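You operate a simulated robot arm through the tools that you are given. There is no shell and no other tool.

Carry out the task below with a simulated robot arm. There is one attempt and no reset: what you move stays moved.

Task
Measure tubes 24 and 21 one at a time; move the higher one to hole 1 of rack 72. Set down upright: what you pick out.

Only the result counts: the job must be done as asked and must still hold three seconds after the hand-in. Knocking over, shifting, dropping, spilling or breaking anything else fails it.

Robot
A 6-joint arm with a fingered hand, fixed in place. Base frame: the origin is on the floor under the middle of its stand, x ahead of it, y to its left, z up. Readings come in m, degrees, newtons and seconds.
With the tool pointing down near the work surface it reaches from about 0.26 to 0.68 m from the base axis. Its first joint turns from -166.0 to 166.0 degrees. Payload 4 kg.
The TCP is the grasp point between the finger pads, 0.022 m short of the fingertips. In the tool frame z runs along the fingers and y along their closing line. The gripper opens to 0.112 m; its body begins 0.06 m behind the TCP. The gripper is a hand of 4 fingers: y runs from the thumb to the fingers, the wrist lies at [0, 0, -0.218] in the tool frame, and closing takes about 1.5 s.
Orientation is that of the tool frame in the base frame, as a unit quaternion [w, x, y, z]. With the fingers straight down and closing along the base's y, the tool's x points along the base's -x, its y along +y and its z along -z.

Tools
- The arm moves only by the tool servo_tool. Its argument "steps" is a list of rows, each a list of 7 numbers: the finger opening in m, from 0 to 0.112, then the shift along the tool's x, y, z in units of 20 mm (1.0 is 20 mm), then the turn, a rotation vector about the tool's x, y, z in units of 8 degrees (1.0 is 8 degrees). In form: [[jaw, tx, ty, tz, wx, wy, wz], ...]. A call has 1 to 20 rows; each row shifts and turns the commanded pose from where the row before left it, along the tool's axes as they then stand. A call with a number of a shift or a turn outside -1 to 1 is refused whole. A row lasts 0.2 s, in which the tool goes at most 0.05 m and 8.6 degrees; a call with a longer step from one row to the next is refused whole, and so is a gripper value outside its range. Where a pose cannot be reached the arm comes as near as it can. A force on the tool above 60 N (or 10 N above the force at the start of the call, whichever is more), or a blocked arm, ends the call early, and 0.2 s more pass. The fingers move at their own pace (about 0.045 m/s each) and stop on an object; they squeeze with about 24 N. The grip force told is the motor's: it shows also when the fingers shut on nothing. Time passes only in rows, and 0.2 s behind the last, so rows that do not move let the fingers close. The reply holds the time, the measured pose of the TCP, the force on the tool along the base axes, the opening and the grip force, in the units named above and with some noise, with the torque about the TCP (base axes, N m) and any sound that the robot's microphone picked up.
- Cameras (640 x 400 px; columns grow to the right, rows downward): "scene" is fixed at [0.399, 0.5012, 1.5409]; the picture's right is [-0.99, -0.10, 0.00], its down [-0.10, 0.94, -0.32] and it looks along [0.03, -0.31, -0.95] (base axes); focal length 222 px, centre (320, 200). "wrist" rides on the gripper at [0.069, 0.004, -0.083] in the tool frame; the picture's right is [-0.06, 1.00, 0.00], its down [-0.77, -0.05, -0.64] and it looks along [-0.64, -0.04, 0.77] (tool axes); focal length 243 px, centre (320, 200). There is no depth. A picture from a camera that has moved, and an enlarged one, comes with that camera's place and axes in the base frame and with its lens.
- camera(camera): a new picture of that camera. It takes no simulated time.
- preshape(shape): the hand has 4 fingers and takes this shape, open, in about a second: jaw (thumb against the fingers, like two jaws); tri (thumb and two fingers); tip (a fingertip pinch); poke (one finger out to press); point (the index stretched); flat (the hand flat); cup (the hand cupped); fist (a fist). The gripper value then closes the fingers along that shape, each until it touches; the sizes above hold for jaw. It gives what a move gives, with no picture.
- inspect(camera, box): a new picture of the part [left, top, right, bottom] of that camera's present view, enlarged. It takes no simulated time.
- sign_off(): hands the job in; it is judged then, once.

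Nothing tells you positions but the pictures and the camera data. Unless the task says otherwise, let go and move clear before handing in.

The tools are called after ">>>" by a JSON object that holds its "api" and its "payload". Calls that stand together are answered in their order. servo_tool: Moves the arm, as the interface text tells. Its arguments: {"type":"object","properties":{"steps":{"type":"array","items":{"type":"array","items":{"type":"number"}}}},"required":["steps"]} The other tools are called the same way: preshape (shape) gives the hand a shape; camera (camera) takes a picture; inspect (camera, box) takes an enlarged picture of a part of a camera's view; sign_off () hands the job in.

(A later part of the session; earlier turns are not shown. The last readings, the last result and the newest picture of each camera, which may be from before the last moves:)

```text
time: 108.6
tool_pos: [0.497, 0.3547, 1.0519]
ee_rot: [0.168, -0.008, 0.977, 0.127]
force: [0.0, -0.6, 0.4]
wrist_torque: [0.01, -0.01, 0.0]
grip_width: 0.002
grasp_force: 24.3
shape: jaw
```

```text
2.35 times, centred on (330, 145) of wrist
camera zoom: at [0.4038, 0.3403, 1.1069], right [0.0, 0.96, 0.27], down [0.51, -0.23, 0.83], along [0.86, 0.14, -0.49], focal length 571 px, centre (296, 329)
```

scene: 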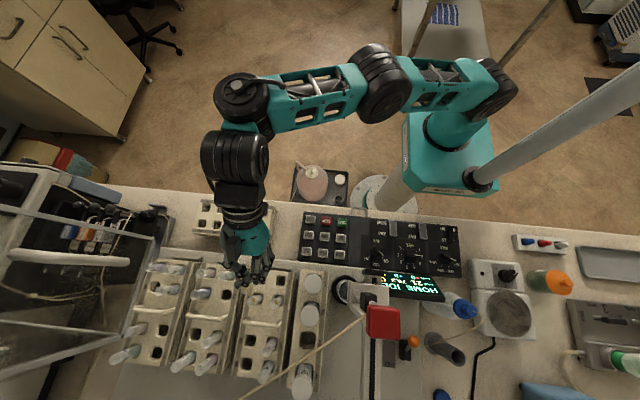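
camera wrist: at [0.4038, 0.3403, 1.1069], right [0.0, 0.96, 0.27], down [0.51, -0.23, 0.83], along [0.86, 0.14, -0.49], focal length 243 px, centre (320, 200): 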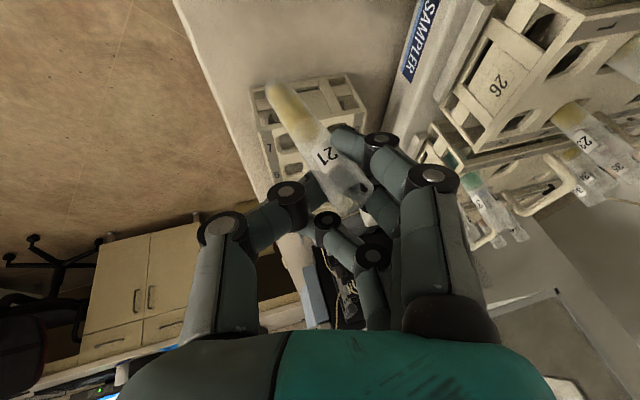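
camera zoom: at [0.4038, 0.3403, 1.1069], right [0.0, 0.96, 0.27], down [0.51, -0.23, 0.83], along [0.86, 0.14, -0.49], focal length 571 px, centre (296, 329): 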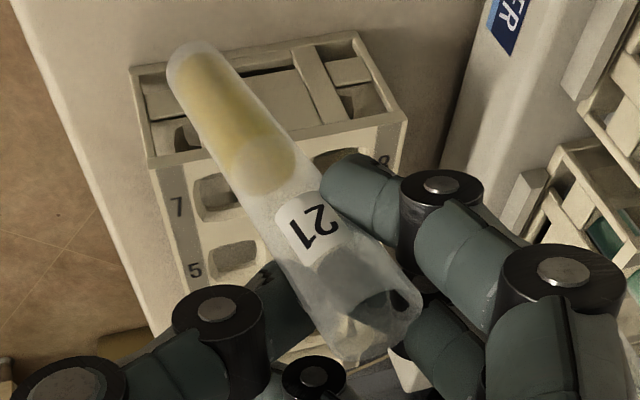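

The tube axis still leans ~11° and sits offset toward the fingers. I'll apply a small corrective rotation to get it upright, then recheck.

>>> {"api": "servo_tool", "payload": {"steps": [[0.002, 0, 0, 0, -0.407, 0.177, 0.195], [0.002, 0, 0, 0, -0.407, 0.177, 0.195], [0.002, 0, 0, 0, -0.407, 0.177, 0.195], [0.002, 0, 0, 0, 0, 0, 0]]}}

>>> {"api": "inspect", "payload": {"camera": "wrist", "box": [230, 60, 430, 230]}}

>>> {"api": "inspect", "payload": {"camera": "scene", "box": [245, 165, 325, 245]}}

```text
time: 109.6
tool_pos: [0.4961, 0.3542, 1.0513]
ee_rot: [0.126, 0.012, 0.968, 0.217]
force: [0.7, -0.6, 0.1]
wrist_torque: [0.01, 0.03, 0.0]
grip_width: 0.0011
grasp_force: 23.9
shape: jaw
```

```text
2.35 times, centred on (330, 145) of wrist
camera zoom: at [0.4085, 0.3295, 1.1111], right [0.03, 0.9, 0.44], down [0.58, -0.37, 0.72], along [0.81, 0.23, -0.53], focal length 571 px, centre (296, 329)
```

zoom: 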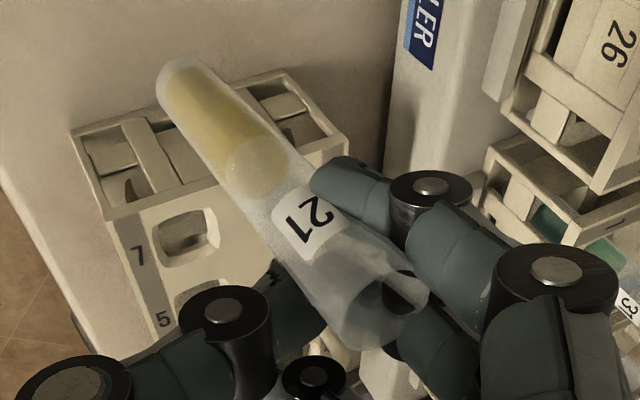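

```text
5.00 times, centred on (285, 205) of scene
camera zoom: at [0.399, 0.5012, 1.5409], right [-0.99, -0.1, 0.0], down [-0.1, 0.94, -0.32], along [0.03, -0.31, -0.95], focal length 1107 px, centre (495, 175)
```

zoom: 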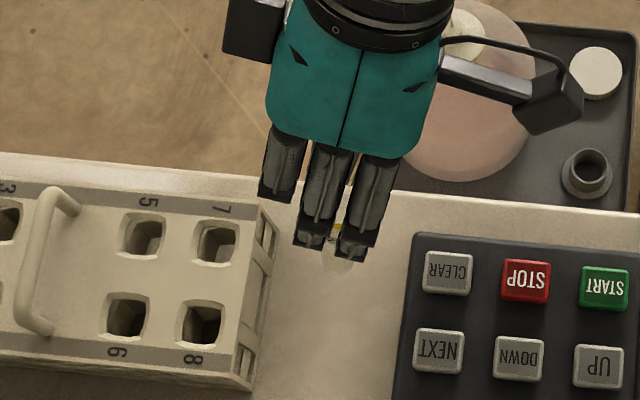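

The tube is now nearly vertical (within ~4°), bottom at about z 0.945. I'll raise it 25 mm and carry it over rack 72's hole 7.

>>> {"api": "servo_tool", "payload": {"steps": [[0.002, -0.15, 0.265, -0.546, 0, 0, 0], [0.002, -0.15, 0.265, -0.546, 0, 0, 0], [0.002, -0.5525, -0.063, 0.12, 0, 0, 0], [0.002, -0.5525, -0.063, 0.12, 0, 0, 0], [0.002, -0.5525, -0.063, 0.12, 0, 0, 0], [0.002, -0.5525, -0.063, 0.12, 0, 0, 0], [0.002, -0.5525, -0.063, 0.12, 0, 0, 0], [0.002, -0.5525, -0.063, 0.12, 0, 0, 0], [0.002, 0, 0, 0, 0, 0, 0]]}}

>>> {"api": "camera", "payload": {"camera": "wrist"}}

>>> {"api": "inspect", "payload": {"camera": "wrist", "box": [210, 30, 410, 200]}}

>>> {"api": "inspect", "payload": {"camera": "scene", "box": [225, 165, 305, 245]}}

```text
time: 111.6
tool_pos: [0.5647, 0.349, 1.0772]
ee_rot: [0.126, 0.011, 0.968, 0.217]
force: [0.1, -0.7, -0.3]
wrist_torque: [0.0, 0.03, -0.02]
grip_width: 0.0012
grasp_force: 24.1
shape: jaw
```

```text
taken
camera wrist: at [0.4772, 0.323, 1.1362], right [0.03, 0.9, 0.44], down [0.58, -0.37, 0.72], along [0.81, 0.23, -0.53], focal length 243 px, centre (320, 200)
```

wrist: 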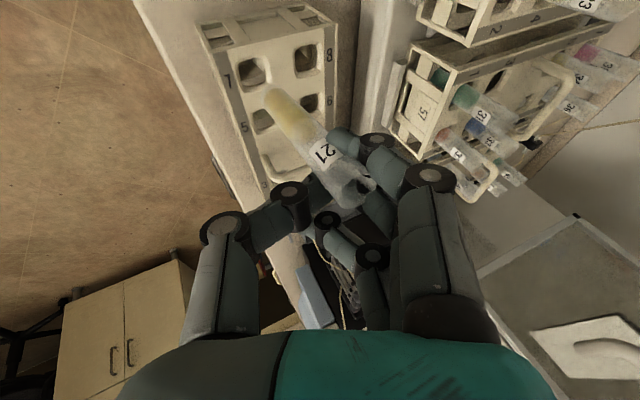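

```text
2.35 times, centred on (310, 115) of wrist
camera zoom: at [0.4772, 0.323, 1.1362], right [0.03, 0.9, 0.44], down [0.58, -0.37, 0.72], along [0.81, 0.23, -0.53], focal length 571 px, centre (344, 400)
```

zoom: 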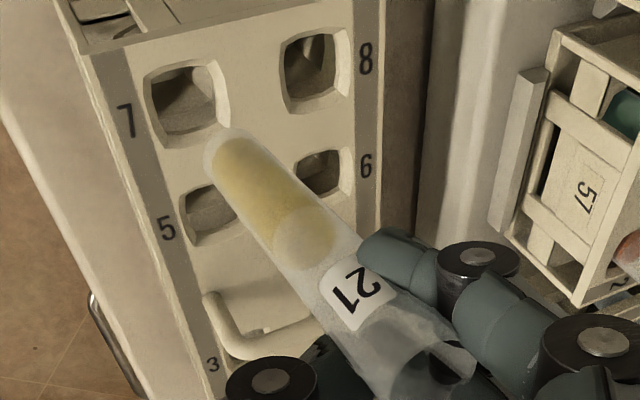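

```text
5.00 times, centred on (265, 205) of scene
camera zoom: at [0.399, 0.5012, 1.5409], right [-0.99, -0.1, 0.0], down [-0.1, 0.94, -0.32], along [0.03, -0.31, -0.95], focal length 1107 px, centre (595, 175)
```

zoom: 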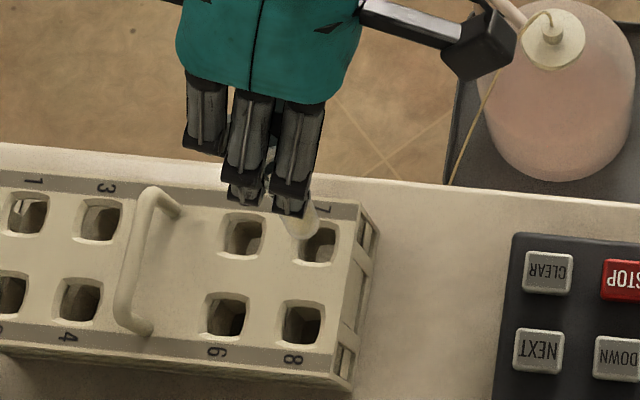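

The tube bottom is right over hole 7 in both views. Lowering straight down slowly – first 30 mm.

>>> {"api": "servo_tool", "payload": {"steps": [[0.002, 0.119, -0.212, 0.437, 0, 0, 0], [0.002, 0.119, -0.212, 0.437, 0, 0, 0], [0.002, 0.119, -0.212, 0.437, 0, 0, 0]]}}

>>> {"api": "inspect", "payload": {"camera": "wrist", "box": [210, 30, 410, 200]}}

>>> {"api": "inspect", "payload": {"camera": "scene", "box": [225, 165, 305, 245]}}

```text
time: 112.4
tool_pos: [0.5656, 0.3486, 1.0469]
ee_rot: [0.127, 0.012, 0.968, 0.217]
force: [-0.7, -0.3, 0.1]
wrist_torque: [-0.02, 0.01, 0.01]
grip_width: 0.0011
grasp_force: 24.1
shape: jaw
```

```text
2.35 times, centred on (310, 115) of wrist
camera zoom: at [0.4772, 0.3236, 1.1064], right [0.03, 0.9, 0.44], down [0.58, -0.37, 0.72], along [0.81, 0.23, -0.53], focal length 571 px, centre (344, 400)
```

zoom: 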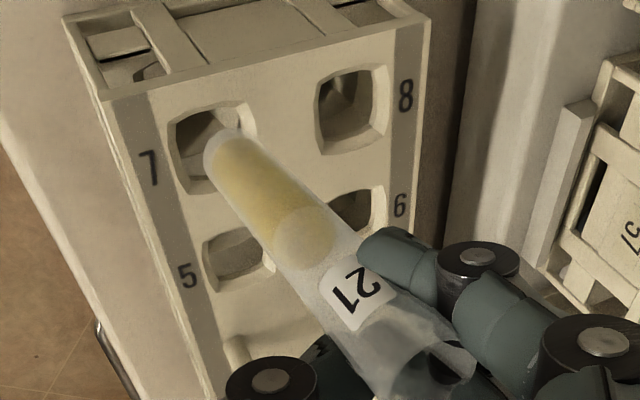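

```text
5.00 times, centred on (265, 205) of scene
camera zoom: at [0.399, 0.5012, 1.5409], right [-0.99, -0.1, 0.0], down [-0.1, 0.94, -0.32], along [0.03, -0.31, -0.95], focal length 1107 px, centre (595, 175)
```

zoom: 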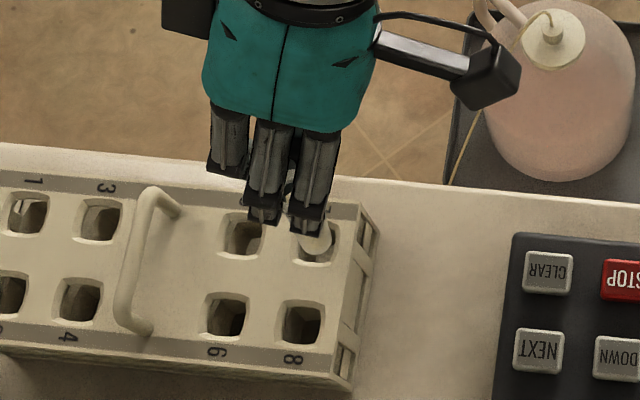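

Bottom is entering hole 7. Continuing down in small steps while watching forces.

>>> {"api": "servo_tool", "payload": {"steps": [[0.002, 0.1, -0.2, 0.35, 0, 0, 0], [0.002, 0.1, -0.2, 0.35, 0, 0, 0], [0.002, 0.1, -0.17, 0.35, 0, 0, 0]]}}

>>> {"api": "inspect", "payload": {"camera": "wrist", "box": [210, 30, 410, 200]}}

>>> {"api": "inspect", "payload": {"camera": "scene", "box": [225, 165, 305, 245]}}

```text
time: 113.2
tool_pos: [0.5651, 0.3466, 1.0223]
ee_rot: [0.127, 0.012, 0.968, 0.217]
force: [1.3, 0.2, 0.1]
wrist_torque: [-0.03, -0.09, 0.02]
grip_width: 0.001
grasp_force: 24.2
shape: jaw
```

```text
2.35 times, centred on (310, 115) of wrist
camera zoom: at [0.4768, 0.3221, 1.0821], right [0.03, 0.9, 0.44], down [0.58, -0.37, 0.72], along [0.81, 0.23, -0.53], focal length 571 px, centre (344, 400)
```

zoom: 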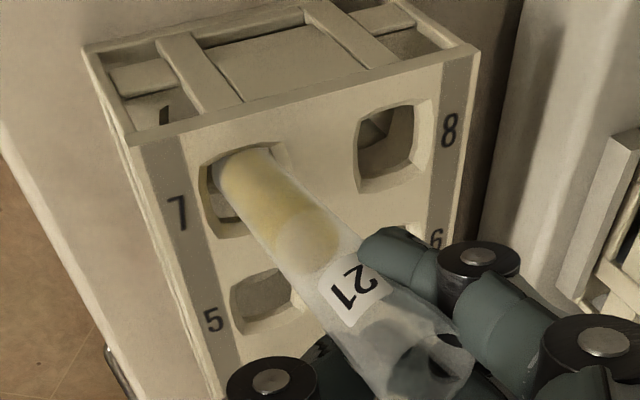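

```text
5.00 times, centred on (265, 205) of scene
camera zoom: at [0.399, 0.5012, 1.5409], right [-0.99, -0.1, 0.0], down [-0.1, 0.94, -0.32], along [0.03, -0.31, -0.95], focal length 1107 px, centre (595, 175)
```

zoom: 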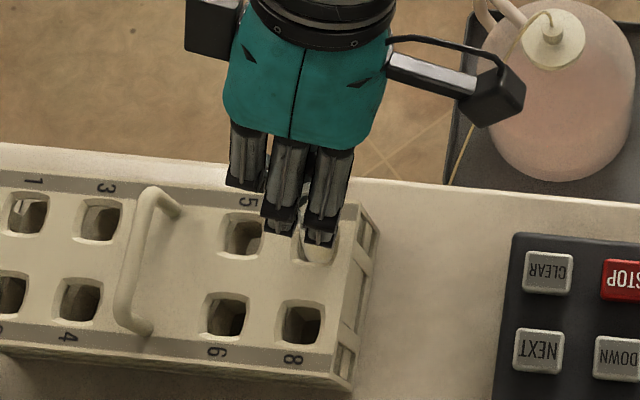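

>>> {"api": "servo_tool", "payload": {"steps": [[0.002, 0.08, -0.141, 0.291, 0, 0, 0], [0.002, 0.08, -0.141, 0.291, 0, 0, 0], [0.002, 0.08, -0.141, 0.291, 0, 0, 0]]}}

>>> {"api": "inspect", "payload": {"camera": "wrist", "box": [210, 30, 410, 200]}}

>>> {"api": "inspect", "payload": {"camera": "scene", "box": [225, 165, 305, 245]}}

```text
time: 114.0
tool_pos: [0.565, 0.3477, 1.0034]
ee_rot: [0.126, 0.012, 0.968, 0.218]
force: [1.4, -0.1, 1.3]
wrist_torque: [0.01, -0.13, -0.04]
grip_width: 0.001
grasp_force: 23.6
shape: jaw
```

```text
2.35 times, centred on (310, 115) of wrist
camera zoom: at [0.477, 0.3225, 1.0621], right [0.03, 0.9, 0.44], down [0.58, -0.37, 0.72], along [0.81, 0.23, -0.53], focal length 571 px, centre (344, 400)
```

zoom: 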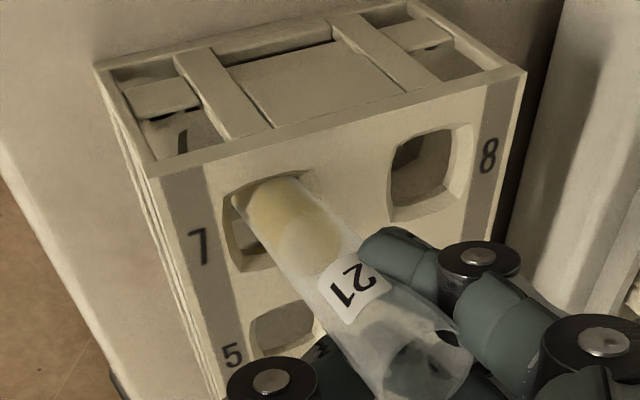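

```text
5.00 times, centred on (265, 205) of scene
camera zoom: at [0.399, 0.5012, 1.5409], right [-0.99, -0.1, 0.0], down [-0.1, 0.94, -0.32], along [0.03, -0.31, -0.95], focal length 1107 px, centre (595, 175)
```

zoom: 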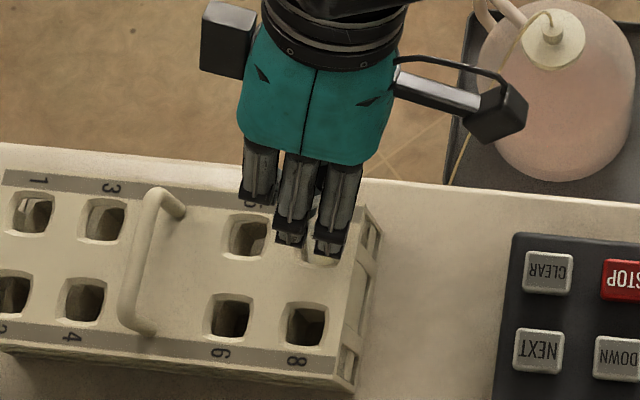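

The tube is vertical in the hole, but there is a slight sideways push (≈1.4 N) on the rack; I'll relieve it by shifting 3 mm in +x before continuing down.

>>> {"api": "servo_tool", "payload": {"steps": [[0.002, -0.15, 0, 0.037, 0, 0, 0], [0.002, 0, 0, 0, 0, 0, 0]]}}

>>> {"api": "inspect", "payload": {"camera": "scene", "box": [185, 165, 305, 245]}}

```text
time: 114.6
tool_pos: [0.5673, 0.3464, 1.0028]
ee_rot: [0.126, 0.011, 0.968, 0.218]
force: [-0.8, -0.3, 0.8]
wrist_torque: [0.03, 0.02, 0.01]
grip_width: 0.0011
grasp_force: 23.8
shape: jaw
```

```text
5.00 times, centred on (245, 205) of scene
camera zoom: at [0.399, 0.5012, 1.5409], right [-0.99, -0.1, 0.0], down [-0.1, 0.94, -0.32], along [0.03, -0.31, -0.95], focal length 1107 px, centre (695, 175)
```

zoom: 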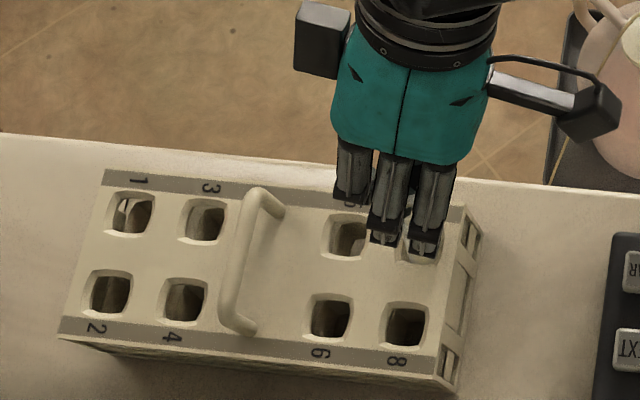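

Force relieved; the rack moved only ~2 mm. Continue lowering gently to seat the tube.

>>> {"api": "servo_tool", "payload": {"steps": [[0.002, 0.06, -0.106, 0.2186, 0, 0, 0], [0.002, 0.06, -0.106, 0.2186, 0, 0, 0], [0.002, 0.06, -0.106, 0.2186, 0, 0, 0]]}}

>>> {"api": "inspect", "payload": {"camera": "wrist", "box": [210, 30, 410, 200]}}

>>> {"api": "inspect", "payload": {"camera": "scene", "box": [185, 165, 305, 245]}}

```text
time: 115.4
tool_pos: [0.5662, 0.3479, 0.9857]
ee_rot: [0.124, 0.013, 0.968, 0.216]
force: [0.9, 0.0, 1.9]
wrist_torque: [0.02, 0.05, -0.05]
grip_width: 0.0014
grasp_force: 24.0
shape: jaw
```

```text
2.35 times, centred on (310, 115) of wrist
camera zoom: at [0.4793, 0.3226, 1.0453], right [0.03, 0.9, 0.44], down [0.58, -0.37, 0.72], along [0.81, 0.23, -0.54], focal length 571 px, centre (344, 400)
```

zoom: 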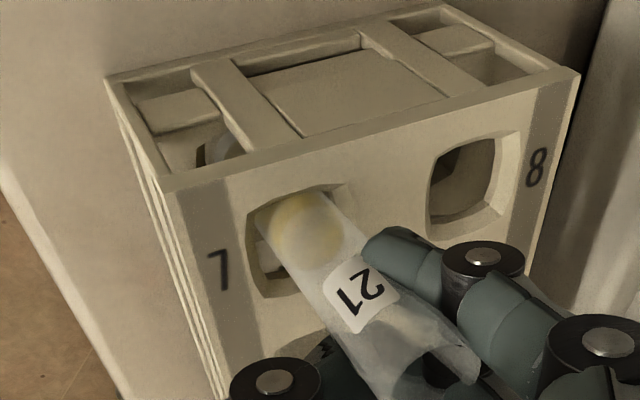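

```text
5.00 times, centred on (245, 205) of scene
camera zoom: at [0.399, 0.5012, 1.5409], right [-0.99, -0.1, 0.0], down [-0.1, 0.94, -0.32], along [0.03, -0.31, -0.95], focal length 1107 px, centre (695, 175)
```

zoom: 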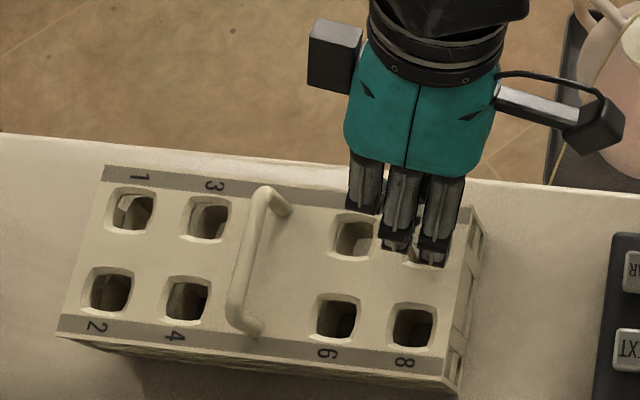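

The rack's outline in the view changed slightly; let me check whether it is being moved before continuing.

>>> {"api": "inspect", "payload": {"camera": "scene", "box": [190, 190, 280, 246]}}

>>> {"api": "camera", "payload": {"camera": "wrist"}}

```text
7.11 times, centred on (235, 218) of scene
camera zoom: at [0.399, 0.5012, 1.5409], right [-0.99, -0.1, 0.0], down [-0.1, 0.94, -0.32], along [0.03, -0.31, -0.95], focal length 1575 px, centre (924, 72)
```

zoom: 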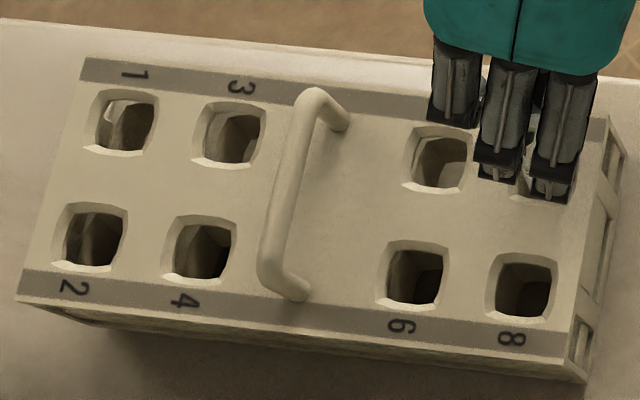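

```text
taken
camera wrist: at [0.4793, 0.3226, 1.0453], right [0.03, 0.9, 0.44], down [0.58, -0.37, 0.72], along [0.81, 0.23, -0.54], focal length 243 px, centre (320, 200)
```

wrist: 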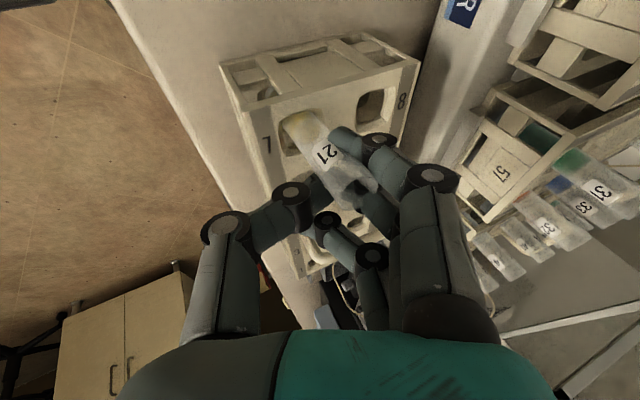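

The rack is being tipped slightly (its far end lifted ~1 cm) because the tube leans ~3–4° toward −x in its snug hole. I'll raise the tube back 17 mm to let the rack settle, then correct the tilt.

>>> {"api": "servo_tool", "payload": {"steps": [[0.002, -0.06, 0.106, -0.2186, 0, 0, 0], [0.002, -0.06, 0.106, -0.2186, 0, 0, 0], [0.002, -0.06, 0.106, -0.2186, 0, 0, 0], [0.002, 0, 0, 0, 0, 0, 0]]}}

>>> {"api": "inspect", "payload": {"camera": "scene", "box": [190, 190, 280, 246]}}

>>> {"api": "inspect", "payload": {"camera": "wrist", "box": [210, 30, 410, 200]}}

```text
time: 116.4
tool_pos: [0.5677, 0.3477, 1.0021]
ee_rot: [0.126, 0.012, 0.968, 0.217]
force: [0.7, -0.9, -1.0]
wrist_torque: [-0.05, 0.01, -0.03]
grip_width: 0.0012
grasp_force: 24.0
shape: jaw
```

```text
7.11 times, centred on (235, 218) of scene
camera zoom: at [0.399, 0.5012, 1.5409], right [-0.99, -0.1, 0.0], down [-0.1, 0.94, -0.32], along [0.03, -0.31, -0.95], focal length 1575 px, centre (924, 72)
```

zoom: 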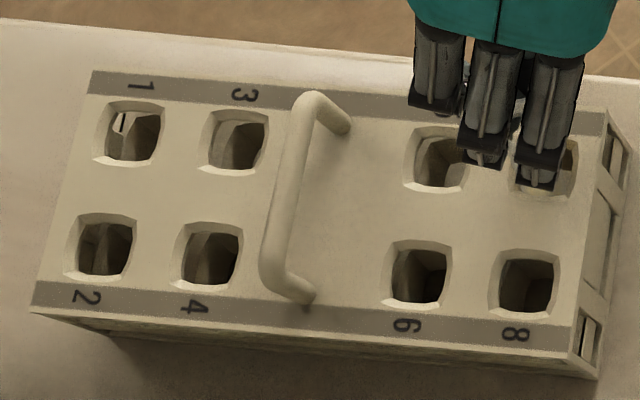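

```text
2.35 times, centred on (310, 115) of wrist
camera zoom: at [0.4801, 0.3226, 1.062], right [0.03, 0.9, 0.44], down [0.58, -0.37, 0.72], along [0.81, 0.23, -0.53], focal length 571 px, centre (344, 400)
```

zoom: 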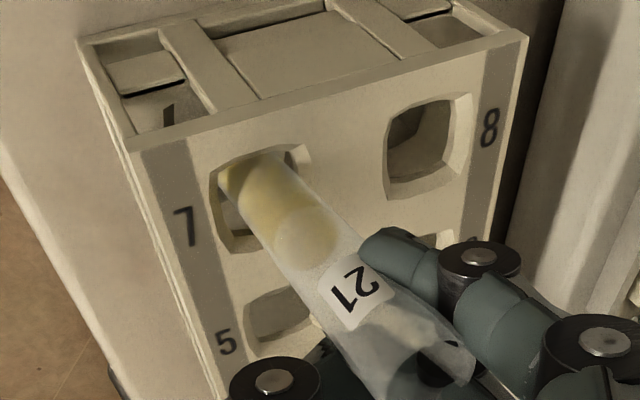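

The rack is flat again (moved ~7 mm toward −x). I'll tilt the tube upright by a few degrees, pivoting about the hole.

>>> {"api": "servo_tool", "payload": {"steps": [[0.002, -0.112, -0.121, -0.028, -0.283, 0.217, 0.182], [0.002, -0.112, -0.121, -0.028, -0.283, 0.217, 0.182], [0.002, 0, 0, 0, 0, 0, 0]]}}

>>> {"api": "inspect", "payload": {"camera": "scene", "box": [190, 190, 280, 246]}}

>>> {"api": "inspect", "payload": {"camera": "wrist", "box": [210, 30, 410, 200]}}

```text
time: 117.2
tool_pos: [0.5717, 0.3417, 1.0018]
ee_rot: [0.092, 0.024, 0.961, 0.26]
force: [0.7, -0.4, -0.2]
wrist_torque: [-0.07, -0.03, 0.04]
grip_width: 0.0008
grasp_force: 24.2
shape: jaw
```

```text
7.11 times, centred on (235, 218) of scene
camera zoom: at [0.399, 0.5012, 1.5409], right [-0.99, -0.1, 0.0], down [-0.1, 0.94, -0.32], along [0.03, -0.31, -0.95], focal length 1575 px, centre (924, 72)
```

zoom: 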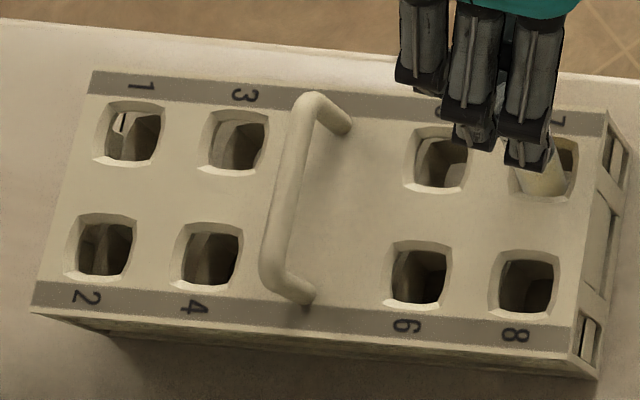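

```text
2.35 times, centred on (310, 115) of wrist
camera zoom: at [0.4883, 0.3122, 1.0652], right [0.06, 0.86, 0.51], down [0.63, -0.43, 0.65], along [0.77, 0.28, -0.57], focal length 571 px, centre (344, 400)
```

zoom: 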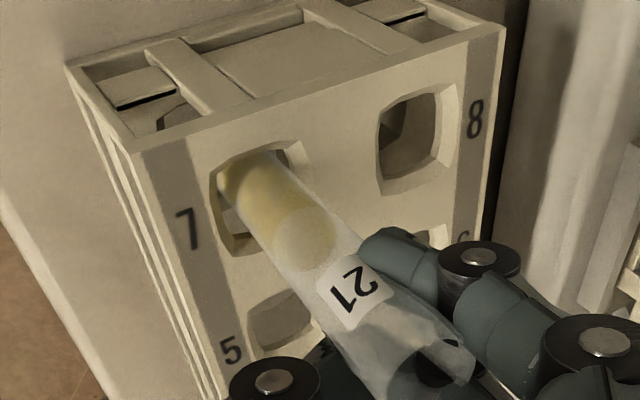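

>>> {"api": "servo_tool", "payload": {"steps": [[0.002, 0.0466, -0.143, 0.24, 0, 0, 0], [0.002, 0.0466, -0.143, 0.24, 0, 0, 0], [0.002, 0, 0, 0, 0, 0, 0]]}}

>>> {"api": "inspect", "payload": {"camera": "scene", "box": [190, 190, 280, 246]}}

>>> {"api": "inspect", "payload": {"camera": "wrist", "box": [210, 30, 410, 200]}}

```text
time: 118.0
tool_pos: [0.5728, 0.3433, 0.9908]
ee_rot: [0.093, 0.025, 0.961, 0.259]
force: [-1.4, -1.3, 1.3]
wrist_torque: [0.0, 0.13, 0.0]
grip_width: 0.0014
grasp_force: 23.7
shape: jaw
```

```text
7.11 times, centred on (235, 218) of scene
camera zoom: at [0.399, 0.5012, 1.5409], right [-0.99, -0.1, 0.0], down [-0.1, 0.94, -0.32], along [0.03, -0.31, -0.95], focal length 1575 px, centre (924, 72)
```

zoom: 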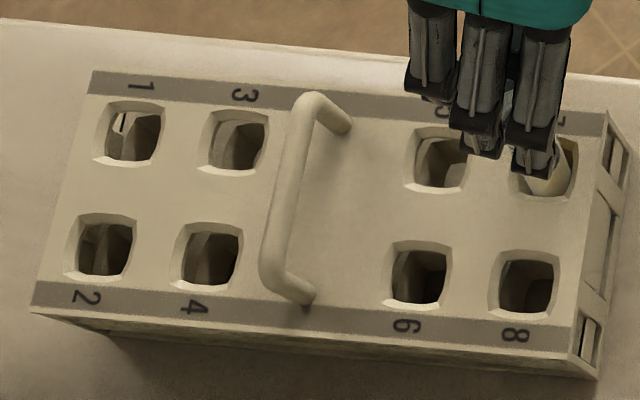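

```text
2.35 times, centred on (310, 115) of wrist
camera zoom: at [0.4887, 0.312, 1.054], right [0.06, 0.86, 0.51], down [0.63, -0.43, 0.65], along [0.77, 0.28, -0.57], focal length 571 px, centre (344, 400)
```

zoom: 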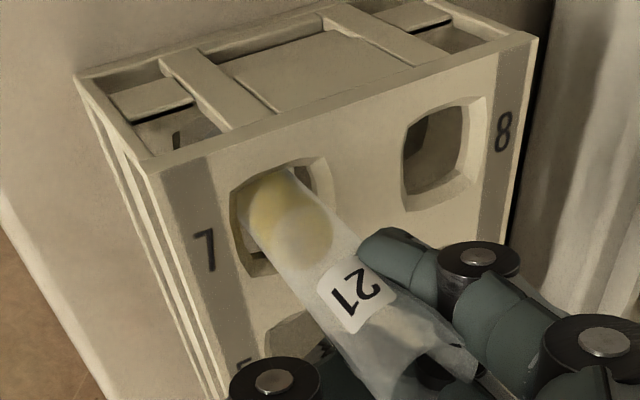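

Rack stays put now. A few more millimetres down.

>>> {"api": "servo_tool", "payload": {"steps": [[0.002, 0.0411, -0.126, 0.212, 0, 0, 0], [0.002, 0, 0, 0, 0, 0, 0]]}}

>>> {"api": "inspect", "payload": {"camera": "scene", "box": [190, 190, 280, 246]}}

```text
time: 118.6
tool_pos: [0.5733, 0.342, 0.9861]
ee_rot: [0.092, 0.025, 0.961, 0.258]
force: [-0.5, -0.9, 0.4]
wrist_torque: [-0.06, 0.06, 0.04]
grip_width: 0.0009
grasp_force: 24.1
shape: jaw
```

```text
7.11 times, centred on (235, 218) of scene
camera zoom: at [0.399, 0.5012, 1.5409], right [-0.99, -0.1, 0.0], down [-0.1, 0.94, -0.32], along [0.03, -0.31, -0.95], focal length 1575 px, centre (924, 72)
```

zoom: 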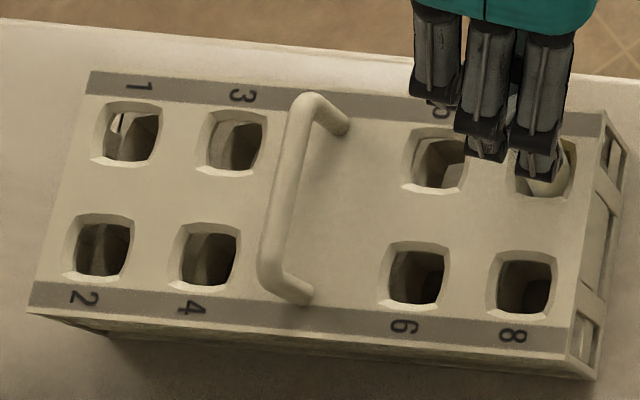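

Good. While the tube is in the hole, I'll nudge the rack back ~6 mm toward its original position, then finish lowering.

>>> {"api": "servo_tool", "payload": {"steps": [[0.002, -0.147, 0, 0.029, 0, 0, 0], [0.002, -0.147, 0, 0.029, 0, 0, 0], [0.002, 0, 0, 0, 0, 0, 0]]}}

>>> {"api": "inspect", "payload": {"camera": "scene", "box": [190, 190, 280, 246]}}

>>> {"api": "inspect", "payload": {"camera": "wrist", "box": [210, 30, 410, 200]}}

```text
time: 119.4
tool_pos: [0.5768, 0.3424, 0.9875]
ee_rot: [0.092, 0.024, 0.961, 0.259]
force: [-0.4, 0.5, -0.1]
wrist_torque: [0.01, 0.05, -0.02]
grip_width: 0.001
grasp_force: 23.7
shape: jaw
```

```text
7.11 times, centred on (235, 218) of scene
camera zoom: at [0.399, 0.5012, 1.5409], right [-0.99, -0.1, 0.0], down [-0.1, 0.94, -0.32], along [0.03, -0.31, -0.95], focal length 1575 px, centre (924, 72)
```

zoom: 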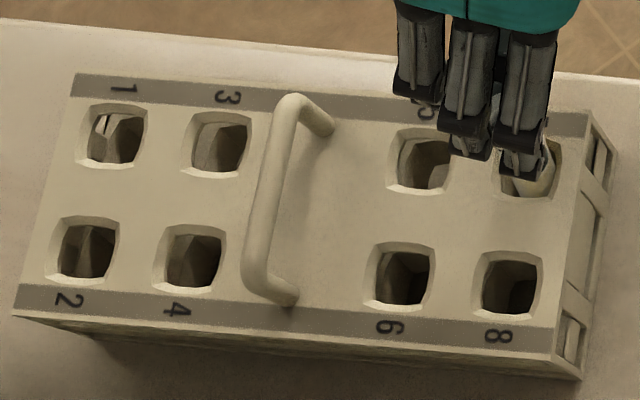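

```text
2.35 times, centred on (310, 115) of wrist
camera zoom: at [0.4943, 0.3119, 1.0488], right [0.06, 0.86, 0.51], down [0.63, -0.43, 0.65], along [0.77, 0.28, -0.57], focal length 571 px, centre (344, 400)
```

zoom: 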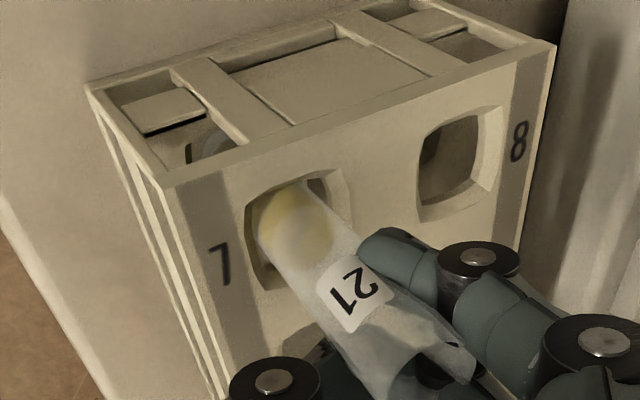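

The rack is back within a few millimetres. Lowering the last bit, then opening the hand gently.

>>> {"api": "servo_tool", "payload": {"steps": [[0.002, 0.0411, -0.126, 0.212, 0, 0, 0], [0.002, 0.0247, -0.0756, 0.127, 0, 0, 0], [0.002, 0, 0, 0, 0, 0, 0]]}}

>>> {"api": "inspect", "payload": {"camera": "scene", "box": [190, 190, 280, 246]}}

>>> {"api": "inspect", "payload": {"camera": "wrist", "box": [210, 30, 410, 200]}}

```text
time: 120.2
tool_pos: [0.5778, 0.3425, 0.9788]
ee_rot: [0.092, 0.025, 0.961, 0.259]
force: [-0.2, -0.2, -0.4]
wrist_torque: [-0.02, 0.0, -0.01]
grip_width: 0.0007
grasp_force: 23.8
shape: jaw
```

```text
7.11 times, centred on (235, 218) of scene
camera zoom: at [0.399, 0.5012, 1.5409], right [-0.99, -0.1, 0.0], down [-0.1, 0.94, -0.32], along [0.03, -0.31, -0.95], focal length 1575 px, centre (924, 72)
```

zoom: 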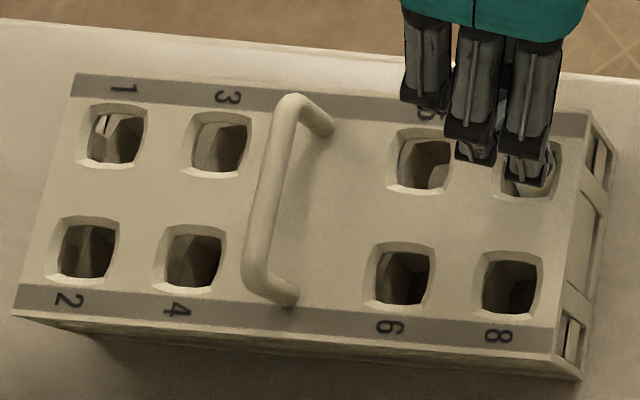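

```text
2.35 times, centred on (310, 115) of wrist
camera zoom: at [0.4943, 0.3121, 1.0411], right [0.06, 0.86, 0.51], down [0.63, -0.43, 0.65], along [0.77, 0.28, -0.57], focal length 571 px, centre (344, 400)
```

zoom: 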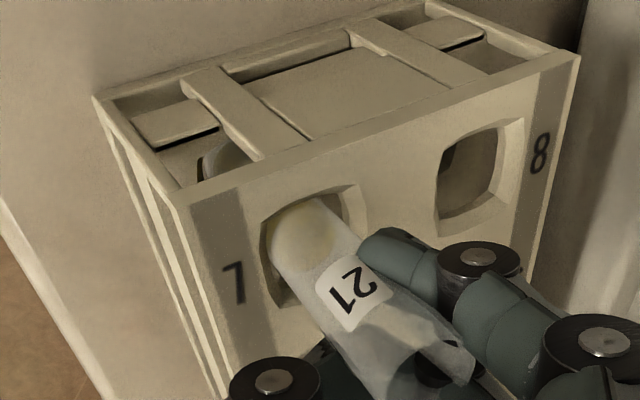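

>>> {"api": "servo_tool", "payload": {"steps": [[0.002, 0.033, -0.101, 0.17, 0, 0, 0], [0.002, 0, 0, 0, 0, 0, 0]]}}

>>> {"api": "inspect", "payload": {"camera": "wrist", "box": [210, 30, 410, 200]}}

```text
time: 120.8
tool_pos: [0.5791, 0.3421, 0.9761]
ee_rot: [0.093, 0.024, 0.961, 0.259]
force: [0.1, -0.2, 9.2]
wrist_torque: [0.11, 0.1, 0.01]
grip_width: 0.0011
grasp_force: 23.8
shape: jaw
```

```text
2.35 times, centred on (310, 115) of wrist
camera zoom: at [0.4943, 0.3121, 1.0379], right [0.06, 0.86, 0.51], down [0.63, -0.43, 0.65], along [0.78, 0.28, -0.56], focal length 571 px, centre (344, 400)
```

zoom: 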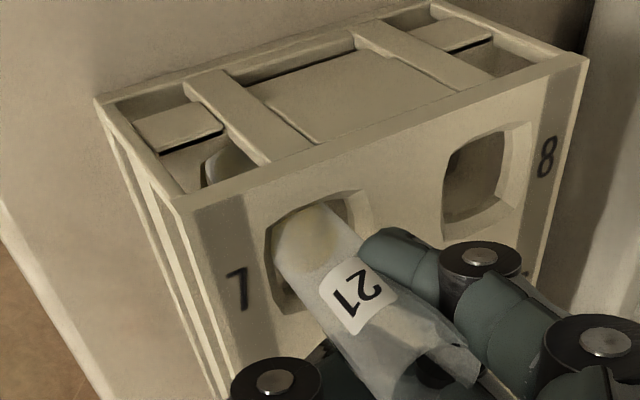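

The tube is seated (bottom contact felt). I'll rise a few millimetres to clear the thumb from the rack edge and open the hand gradually while rising.

>>> {"api": "servo_tool", "payload": {"steps": [[0.002, -0.0494, 0.151, -0.2545, 0, 0, 0], [0.012, 0, 0, 0, 0, 0, 0], [0.022, 0, 0, 0, 0, 0, 0], [0.032, -0.016, 0.05, -0.085, 0, 0, 0], [0.042, -0.016, 0.05, -0.085, 0, 0, 0], [0.052, -0.016, 0.05, -0.085, 0, 0, 0], [0.06, -0.016, 0.05, -0.085, 0, 0, 0], [0.06, 0, 0, 0, 0, 0, 0]]}}

>>> {"api": "camera", "payload": {"camera": "wrist"}}

>>> {"api": "inspect", "payload": {"camera": "wrist", "box": [210, 30, 410, 200]}}

>>> {"api": "inspect", "payload": {"camera": "scene", "box": [190, 170, 290, 246]}}

```text
time: 122.6
tool_pos: [0.5775, 0.3421, 0.9893]
ee_rot: [0.093, 0.024, 0.961, 0.259]
force: [0.3, -0.5, -0.5]
wrist_torque: [0.03, -0.01, 0.03]
grip_width: 0.0596
grasp_force: 0.0
shape: jaw
```

```text
taken
camera wrist: at [0.4941, 0.3122, 1.0515], right [0.06, 0.86, 0.51], down [0.63, -0.43, 0.65], along [0.77, 0.28, -0.57], focal length 243 px, centre (320, 200)
```

wrist: 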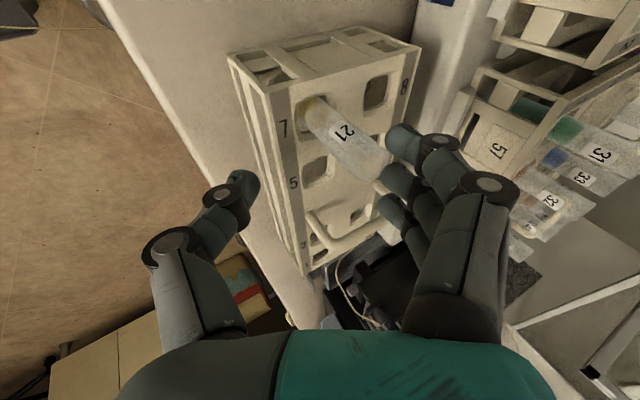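

```text
2.35 times, centred on (310, 115) of wrist
camera zoom: at [0.4941, 0.3122, 1.0515], right [0.06, 0.86, 0.51], down [0.63, -0.43, 0.65], along [0.77, 0.28, -0.57], focal length 571 px, centre (344, 400)
```

zoom: 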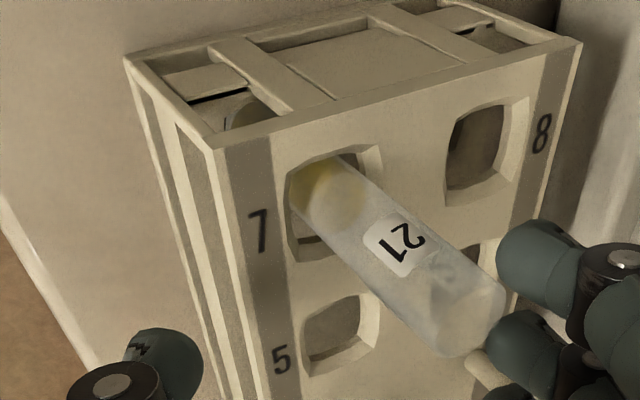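

```text
5.26 times, centred on (240, 208) of scene
camera zoom: at [0.399, 0.5012, 1.5409], right [-0.99, -0.1, 0.0], down [-0.1, 0.94, -0.32], along [0.03, -0.31, -0.95], focal length 1166 px, centre (741, 158)
```

zoom: 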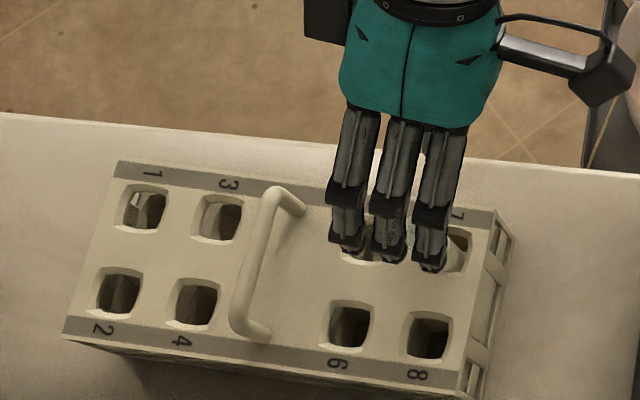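

The tube stands in hole 7 of rack 72, hand open and clear. Raising the hand straight up.

>>> {"api": "servo_tool", "payload": {"steps": [[0.06, -0.082, 0.252, -0.424, 0, 0, 0], [0.06, -0.164, 0.504, -0.848, 0, 0, 0], [0.06, -0.164, 0.504, -0.848, 0, 0, 0], [0.06, -0.164, 0.504, -0.848, 0, 0, 0], [0.06, -0.164, 0.504, -0.848, 0, 0, 0]]}}

>>> {"api": "camera", "payload": {"camera": "wrist"}}

>>> {"api": "inspect", "payload": {"camera": "scene", "box": [190, 170, 290, 246]}}

```text
time: 123.8
tool_pos: [0.5772, 0.3426, 1.0791]
ee_rot: [0.091, 0.025, 0.961, 0.259]
force: [0.5, -0.1, -0.1]
wrist_torque: [-0.01, -0.01, 0.01]
grip_width: 0.0594
grasp_force: 0.2
shape: jaw
```

```text
taken
camera wrist: at [0.4942, 0.3118, 1.1416], right [0.06, 0.86, 0.51], down [0.63, -0.43, 0.65], along [0.77, 0.28, -0.57], focal length 243 px, centre (320, 200)
```

wrist: 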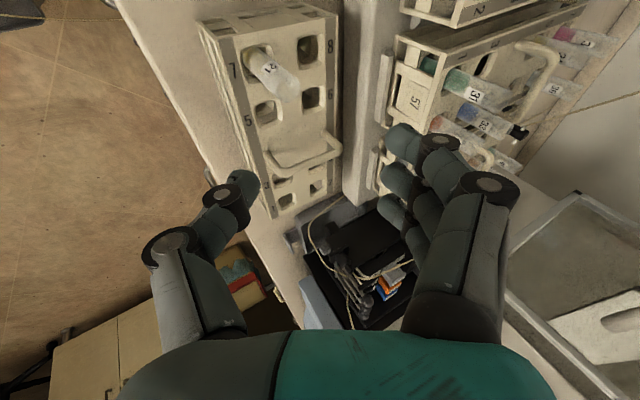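

```text
5.26 times, centred on (240, 208) of scene
camera zoom: at [0.399, 0.5012, 1.5409], right [-0.99, -0.1, 0.0], down [-0.1, 0.94, -0.32], along [0.03, -0.31, -0.95], focal length 1166 px, centre (741, 158)
```

zoom: 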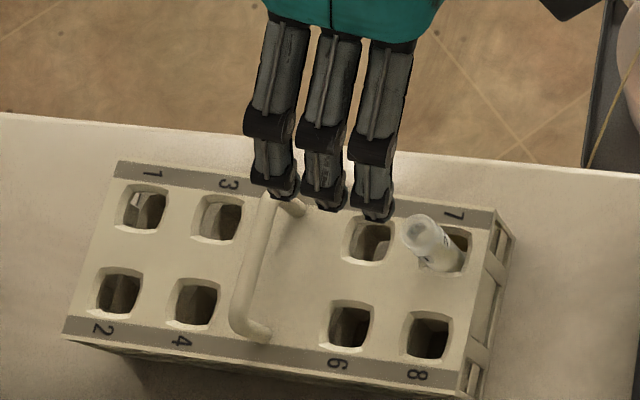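

Tube 21 stands upright in hole 7. Now for a cleaner regrasp: back off, re-orient to a 45° outward lean facing this hole, and switch to the two-digit "tip" pinch.

>>> {"api": "servo_tool", "payload": {"steps": [[0.06, 0.905, -0.357, -0.384, 0, 0, 0], [0.06, 0.905, -0.357, -0.384, 0, 0, 0], [0.06, 0.905, -0.357, -0.384, 0, 0, 0], [0.06, 0.905, -0.357, -0.384, 0, 0, 0], [0.06, 0, 0, 0, 0.201, -0.429, -0.747], [0.06, 0, 0, 0, 0.201, -0.429, -0.747], [0.06, 0, 0, 0, 0.201, -0.429, -0.747], [0.06, 0, 0, 0, 0.201, -0.429, -0.747], [0.06, 0, 0, 0, 0.201, -0.429, -0.747], [0.06, 0, 0, 0, 0.201, -0.429, -0.747], [0.06, 0, 0, 0, 0.201, -0.429, -0.747]]}}

>>> {"api": "preshape", "payload": {"shape": "tip"}}

>>> {"api": "servo_tool", "payload": {"steps": [[0.05, 0, 0, 0, 0, 0, 0], [0.05, 0, 0, 0, 0, 0, 0], [0.05, 0, 0, 0, 0, 0, 0], [0.05, 0, 0, 0, 0, 0, 0]]}}

>>> {"api": "camera", "payload": {"camera": "wrist"}}

>>> {"api": "inspect", "payload": {"camera": "scene", "box": [190, 150, 330, 260]}}

```text
time: 126.2
tool_pos: [0.5009, 0.3089, 1.0783]
ee_rot: [0.369, -0.257, 0.887, 0.105]
force: [-0.3, -0.5, -0.1]
wrist_torque: [0.04, -0.03, -0.01]
grip_width: 0.0594
grasp_force: 0.0
shape: jaw
```

```text
time: 127.1
tool_pos: [0.5006, 0.3085, 1.0788]
ee_rot: [0.367, -0.256, 0.888, 0.107]
force: [-1.3, -0.6, -0.2]
wrist_torque: [-0.04, -0.03, 0.01]
grip_width: 0.1118
grasp_force: 0.0
shape: tip
```

```text
time: 128.1
tool_pos: [0.5004, 0.3094, 1.079]
ee_rot: [0.368, -0.257, 0.887, 0.106]
force: [-0.3, -0.3, 0.3]
wrist_torque: [0.01, -0.03, 0.0]
grip_width: 0.051
grasp_force: 0.0
shape: tip
```

```text
taken
camera wrist: at [0.4072, 0.256, 1.0899], right [-0.49, 0.87, 0.04], down [0.1, 0.01, 1.0], along [0.86, 0.5, -0.09], focal length 243 px, centre (320, 200)
```

wrist: 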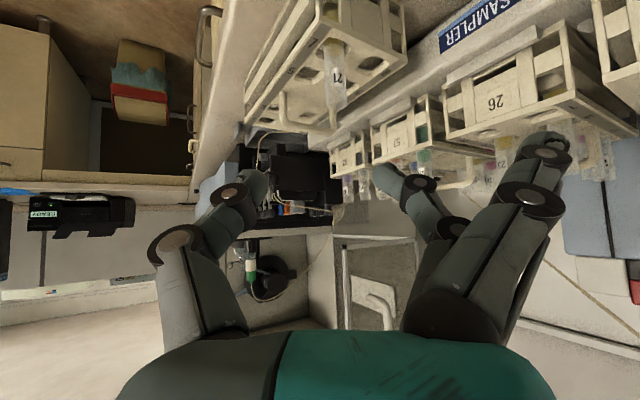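

```text
3.64 times, centred on (260, 205) of scene
camera zoom: at [0.399, 0.5012, 1.5409], right [-0.99, -0.1, 0.0], down [-0.1, 0.94, -0.32], along [0.03, -0.31, -0.95], focal length 805 px, centre (538, 182)
```

zoom: 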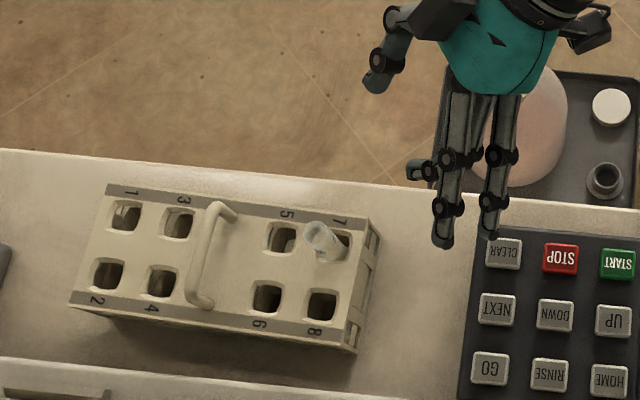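

>>> {"api": "inspect", "payload": {"camera": "wrist", "box": [240, 0, 440, 150]}}

>>> {"api": "inspect", "payload": {"camera": "scene", "box": [230, 185, 300, 235]}}

```text
2.67 times, centred on (340, 75) of wrist
camera zoom: at [0.4072, 0.256, 1.0899], right [-0.49, 0.87, 0.04], down [0.1, 0.01, 1.0], along [0.86, 0.5, -0.09], focal length 647 px, centre (267, 533)
```

zoom: 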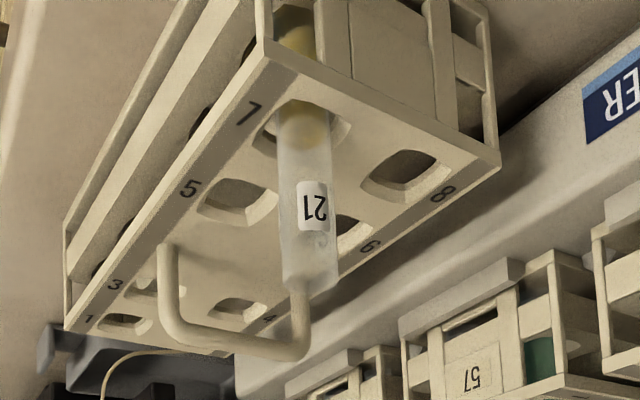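

```text
8.00 times, centred on (265, 210) of scene
camera zoom: at [0.399, 0.5012, 1.5409], right [-0.99, -0.1, 0.0], down [-0.1, 0.94, -0.32], along [0.03, -0.31, -0.95], focal length 1772 px, centre (760, 120)
```

zoom: 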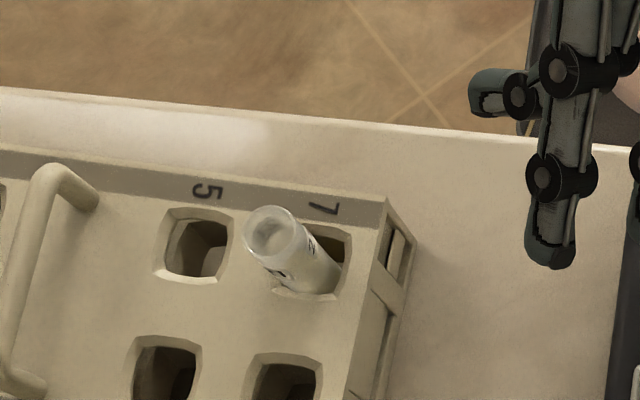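

Tube mouth ≈ (0.572, 0.371, 0.989), nicely upright. Moving to a standoff in front of it at gripping height.

>>> {"api": "servo_tool", "payload": {"steps": [[0.05, 0.546, 0.133, 0.74, 0, 0, 0], [0.05, 0.546, 0.133, 0.74, 0, 0, 0], [0.05, 0.546, 0.133, 0.74, 0, 0, 0], [0.05, 0.546, 0.133, 0.74, 0, 0, 0], [0.05, 0.546, 0.133, 0.74, 0, 0, 0]]}}

>>> {"api": "camera", "payload": {"camera": "wrist"}}

>>> {"api": "inspect", "payload": {"camera": "scene", "box": [220, 170, 320, 240]}}

```text
time: 129.3
tool_pos: [0.5045, 0.3301, 0.9868]
ee_rot: [0.368, -0.257, 0.888, 0.106]
force: [-0.1, 0.0, 0.2]
wrist_torque: [0.01, -0.02, 0.01]
grip_width: 0.0508
grasp_force: 0.0
shape: tip
```

```text
taken
camera wrist: at [0.4116, 0.2752, 0.9981], right [-0.49, 0.87, 0.04], down [0.1, 0.01, 1.0], along [0.86, 0.5, -0.09], focal length 243 px, centre (320, 200)
```

wrist: 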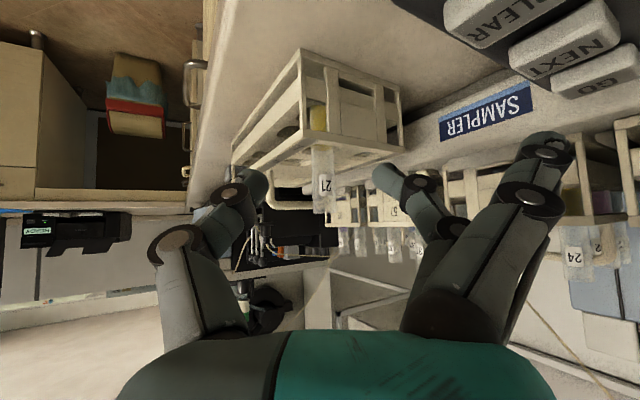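

```text
5.71 times, centred on (270, 205) of scene
camera zoom: at [0.399, 0.5012, 1.5409], right [-0.99, -0.1, 0.0], down [-0.1, 0.94, -0.32], along [0.03, -0.31, -0.95], focal length 1265 px, centre (606, 171)
```

zoom: 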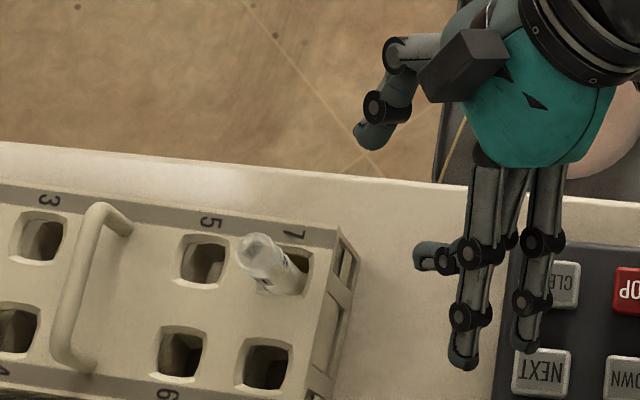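

Well aligned. Approaching the tube.

>>> {"api": "servo_tool", "payload": {"steps": [[0.05, -0.619, -0.029, 0.603, 0, 0, 0], [0.05, -0.619, -0.029, 0.603, 0, 0, 0], [0.05, -0.619, -0.029, 0.603, 0, 0, 0]]}}

>>> {"api": "camera", "payload": {"camera": "wrist"}}

>>> {"api": "inspect", "payload": {"camera": "scene", "box": [220, 170, 320, 240]}}

```text
time: 130.1
tool_pos: [0.5498, 0.3537, 0.9871]
ee_rot: [0.368, -0.257, 0.887, 0.106]
force: [-0.5, -0.6, 0.2]
wrist_torque: [0.0, -0.01, 0.0]
grip_width: 0.0507
grasp_force: 0.0
shape: tip
```

```text
taken
camera wrist: at [0.4567, 0.3008, 0.999], right [-0.49, 0.87, 0.04], down [0.1, 0.01, 0.99], along [0.86, 0.5, -0.09], focal length 243 px, centre (320, 200)
```

wrist: 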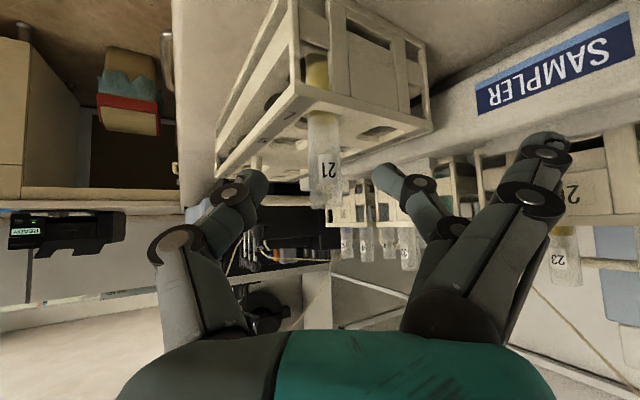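

```text
5.71 times, centred on (270, 205) of scene
camera zoom: at [0.399, 0.5012, 1.5409], right [-0.99, -0.1, 0.0], down [-0.1, 0.94, -0.32], along [0.03, -0.31, -0.95], focal length 1265 px, centre (606, 171)
```

zoom: 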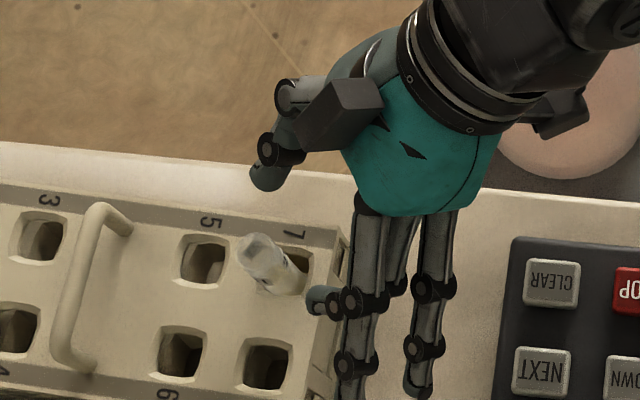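

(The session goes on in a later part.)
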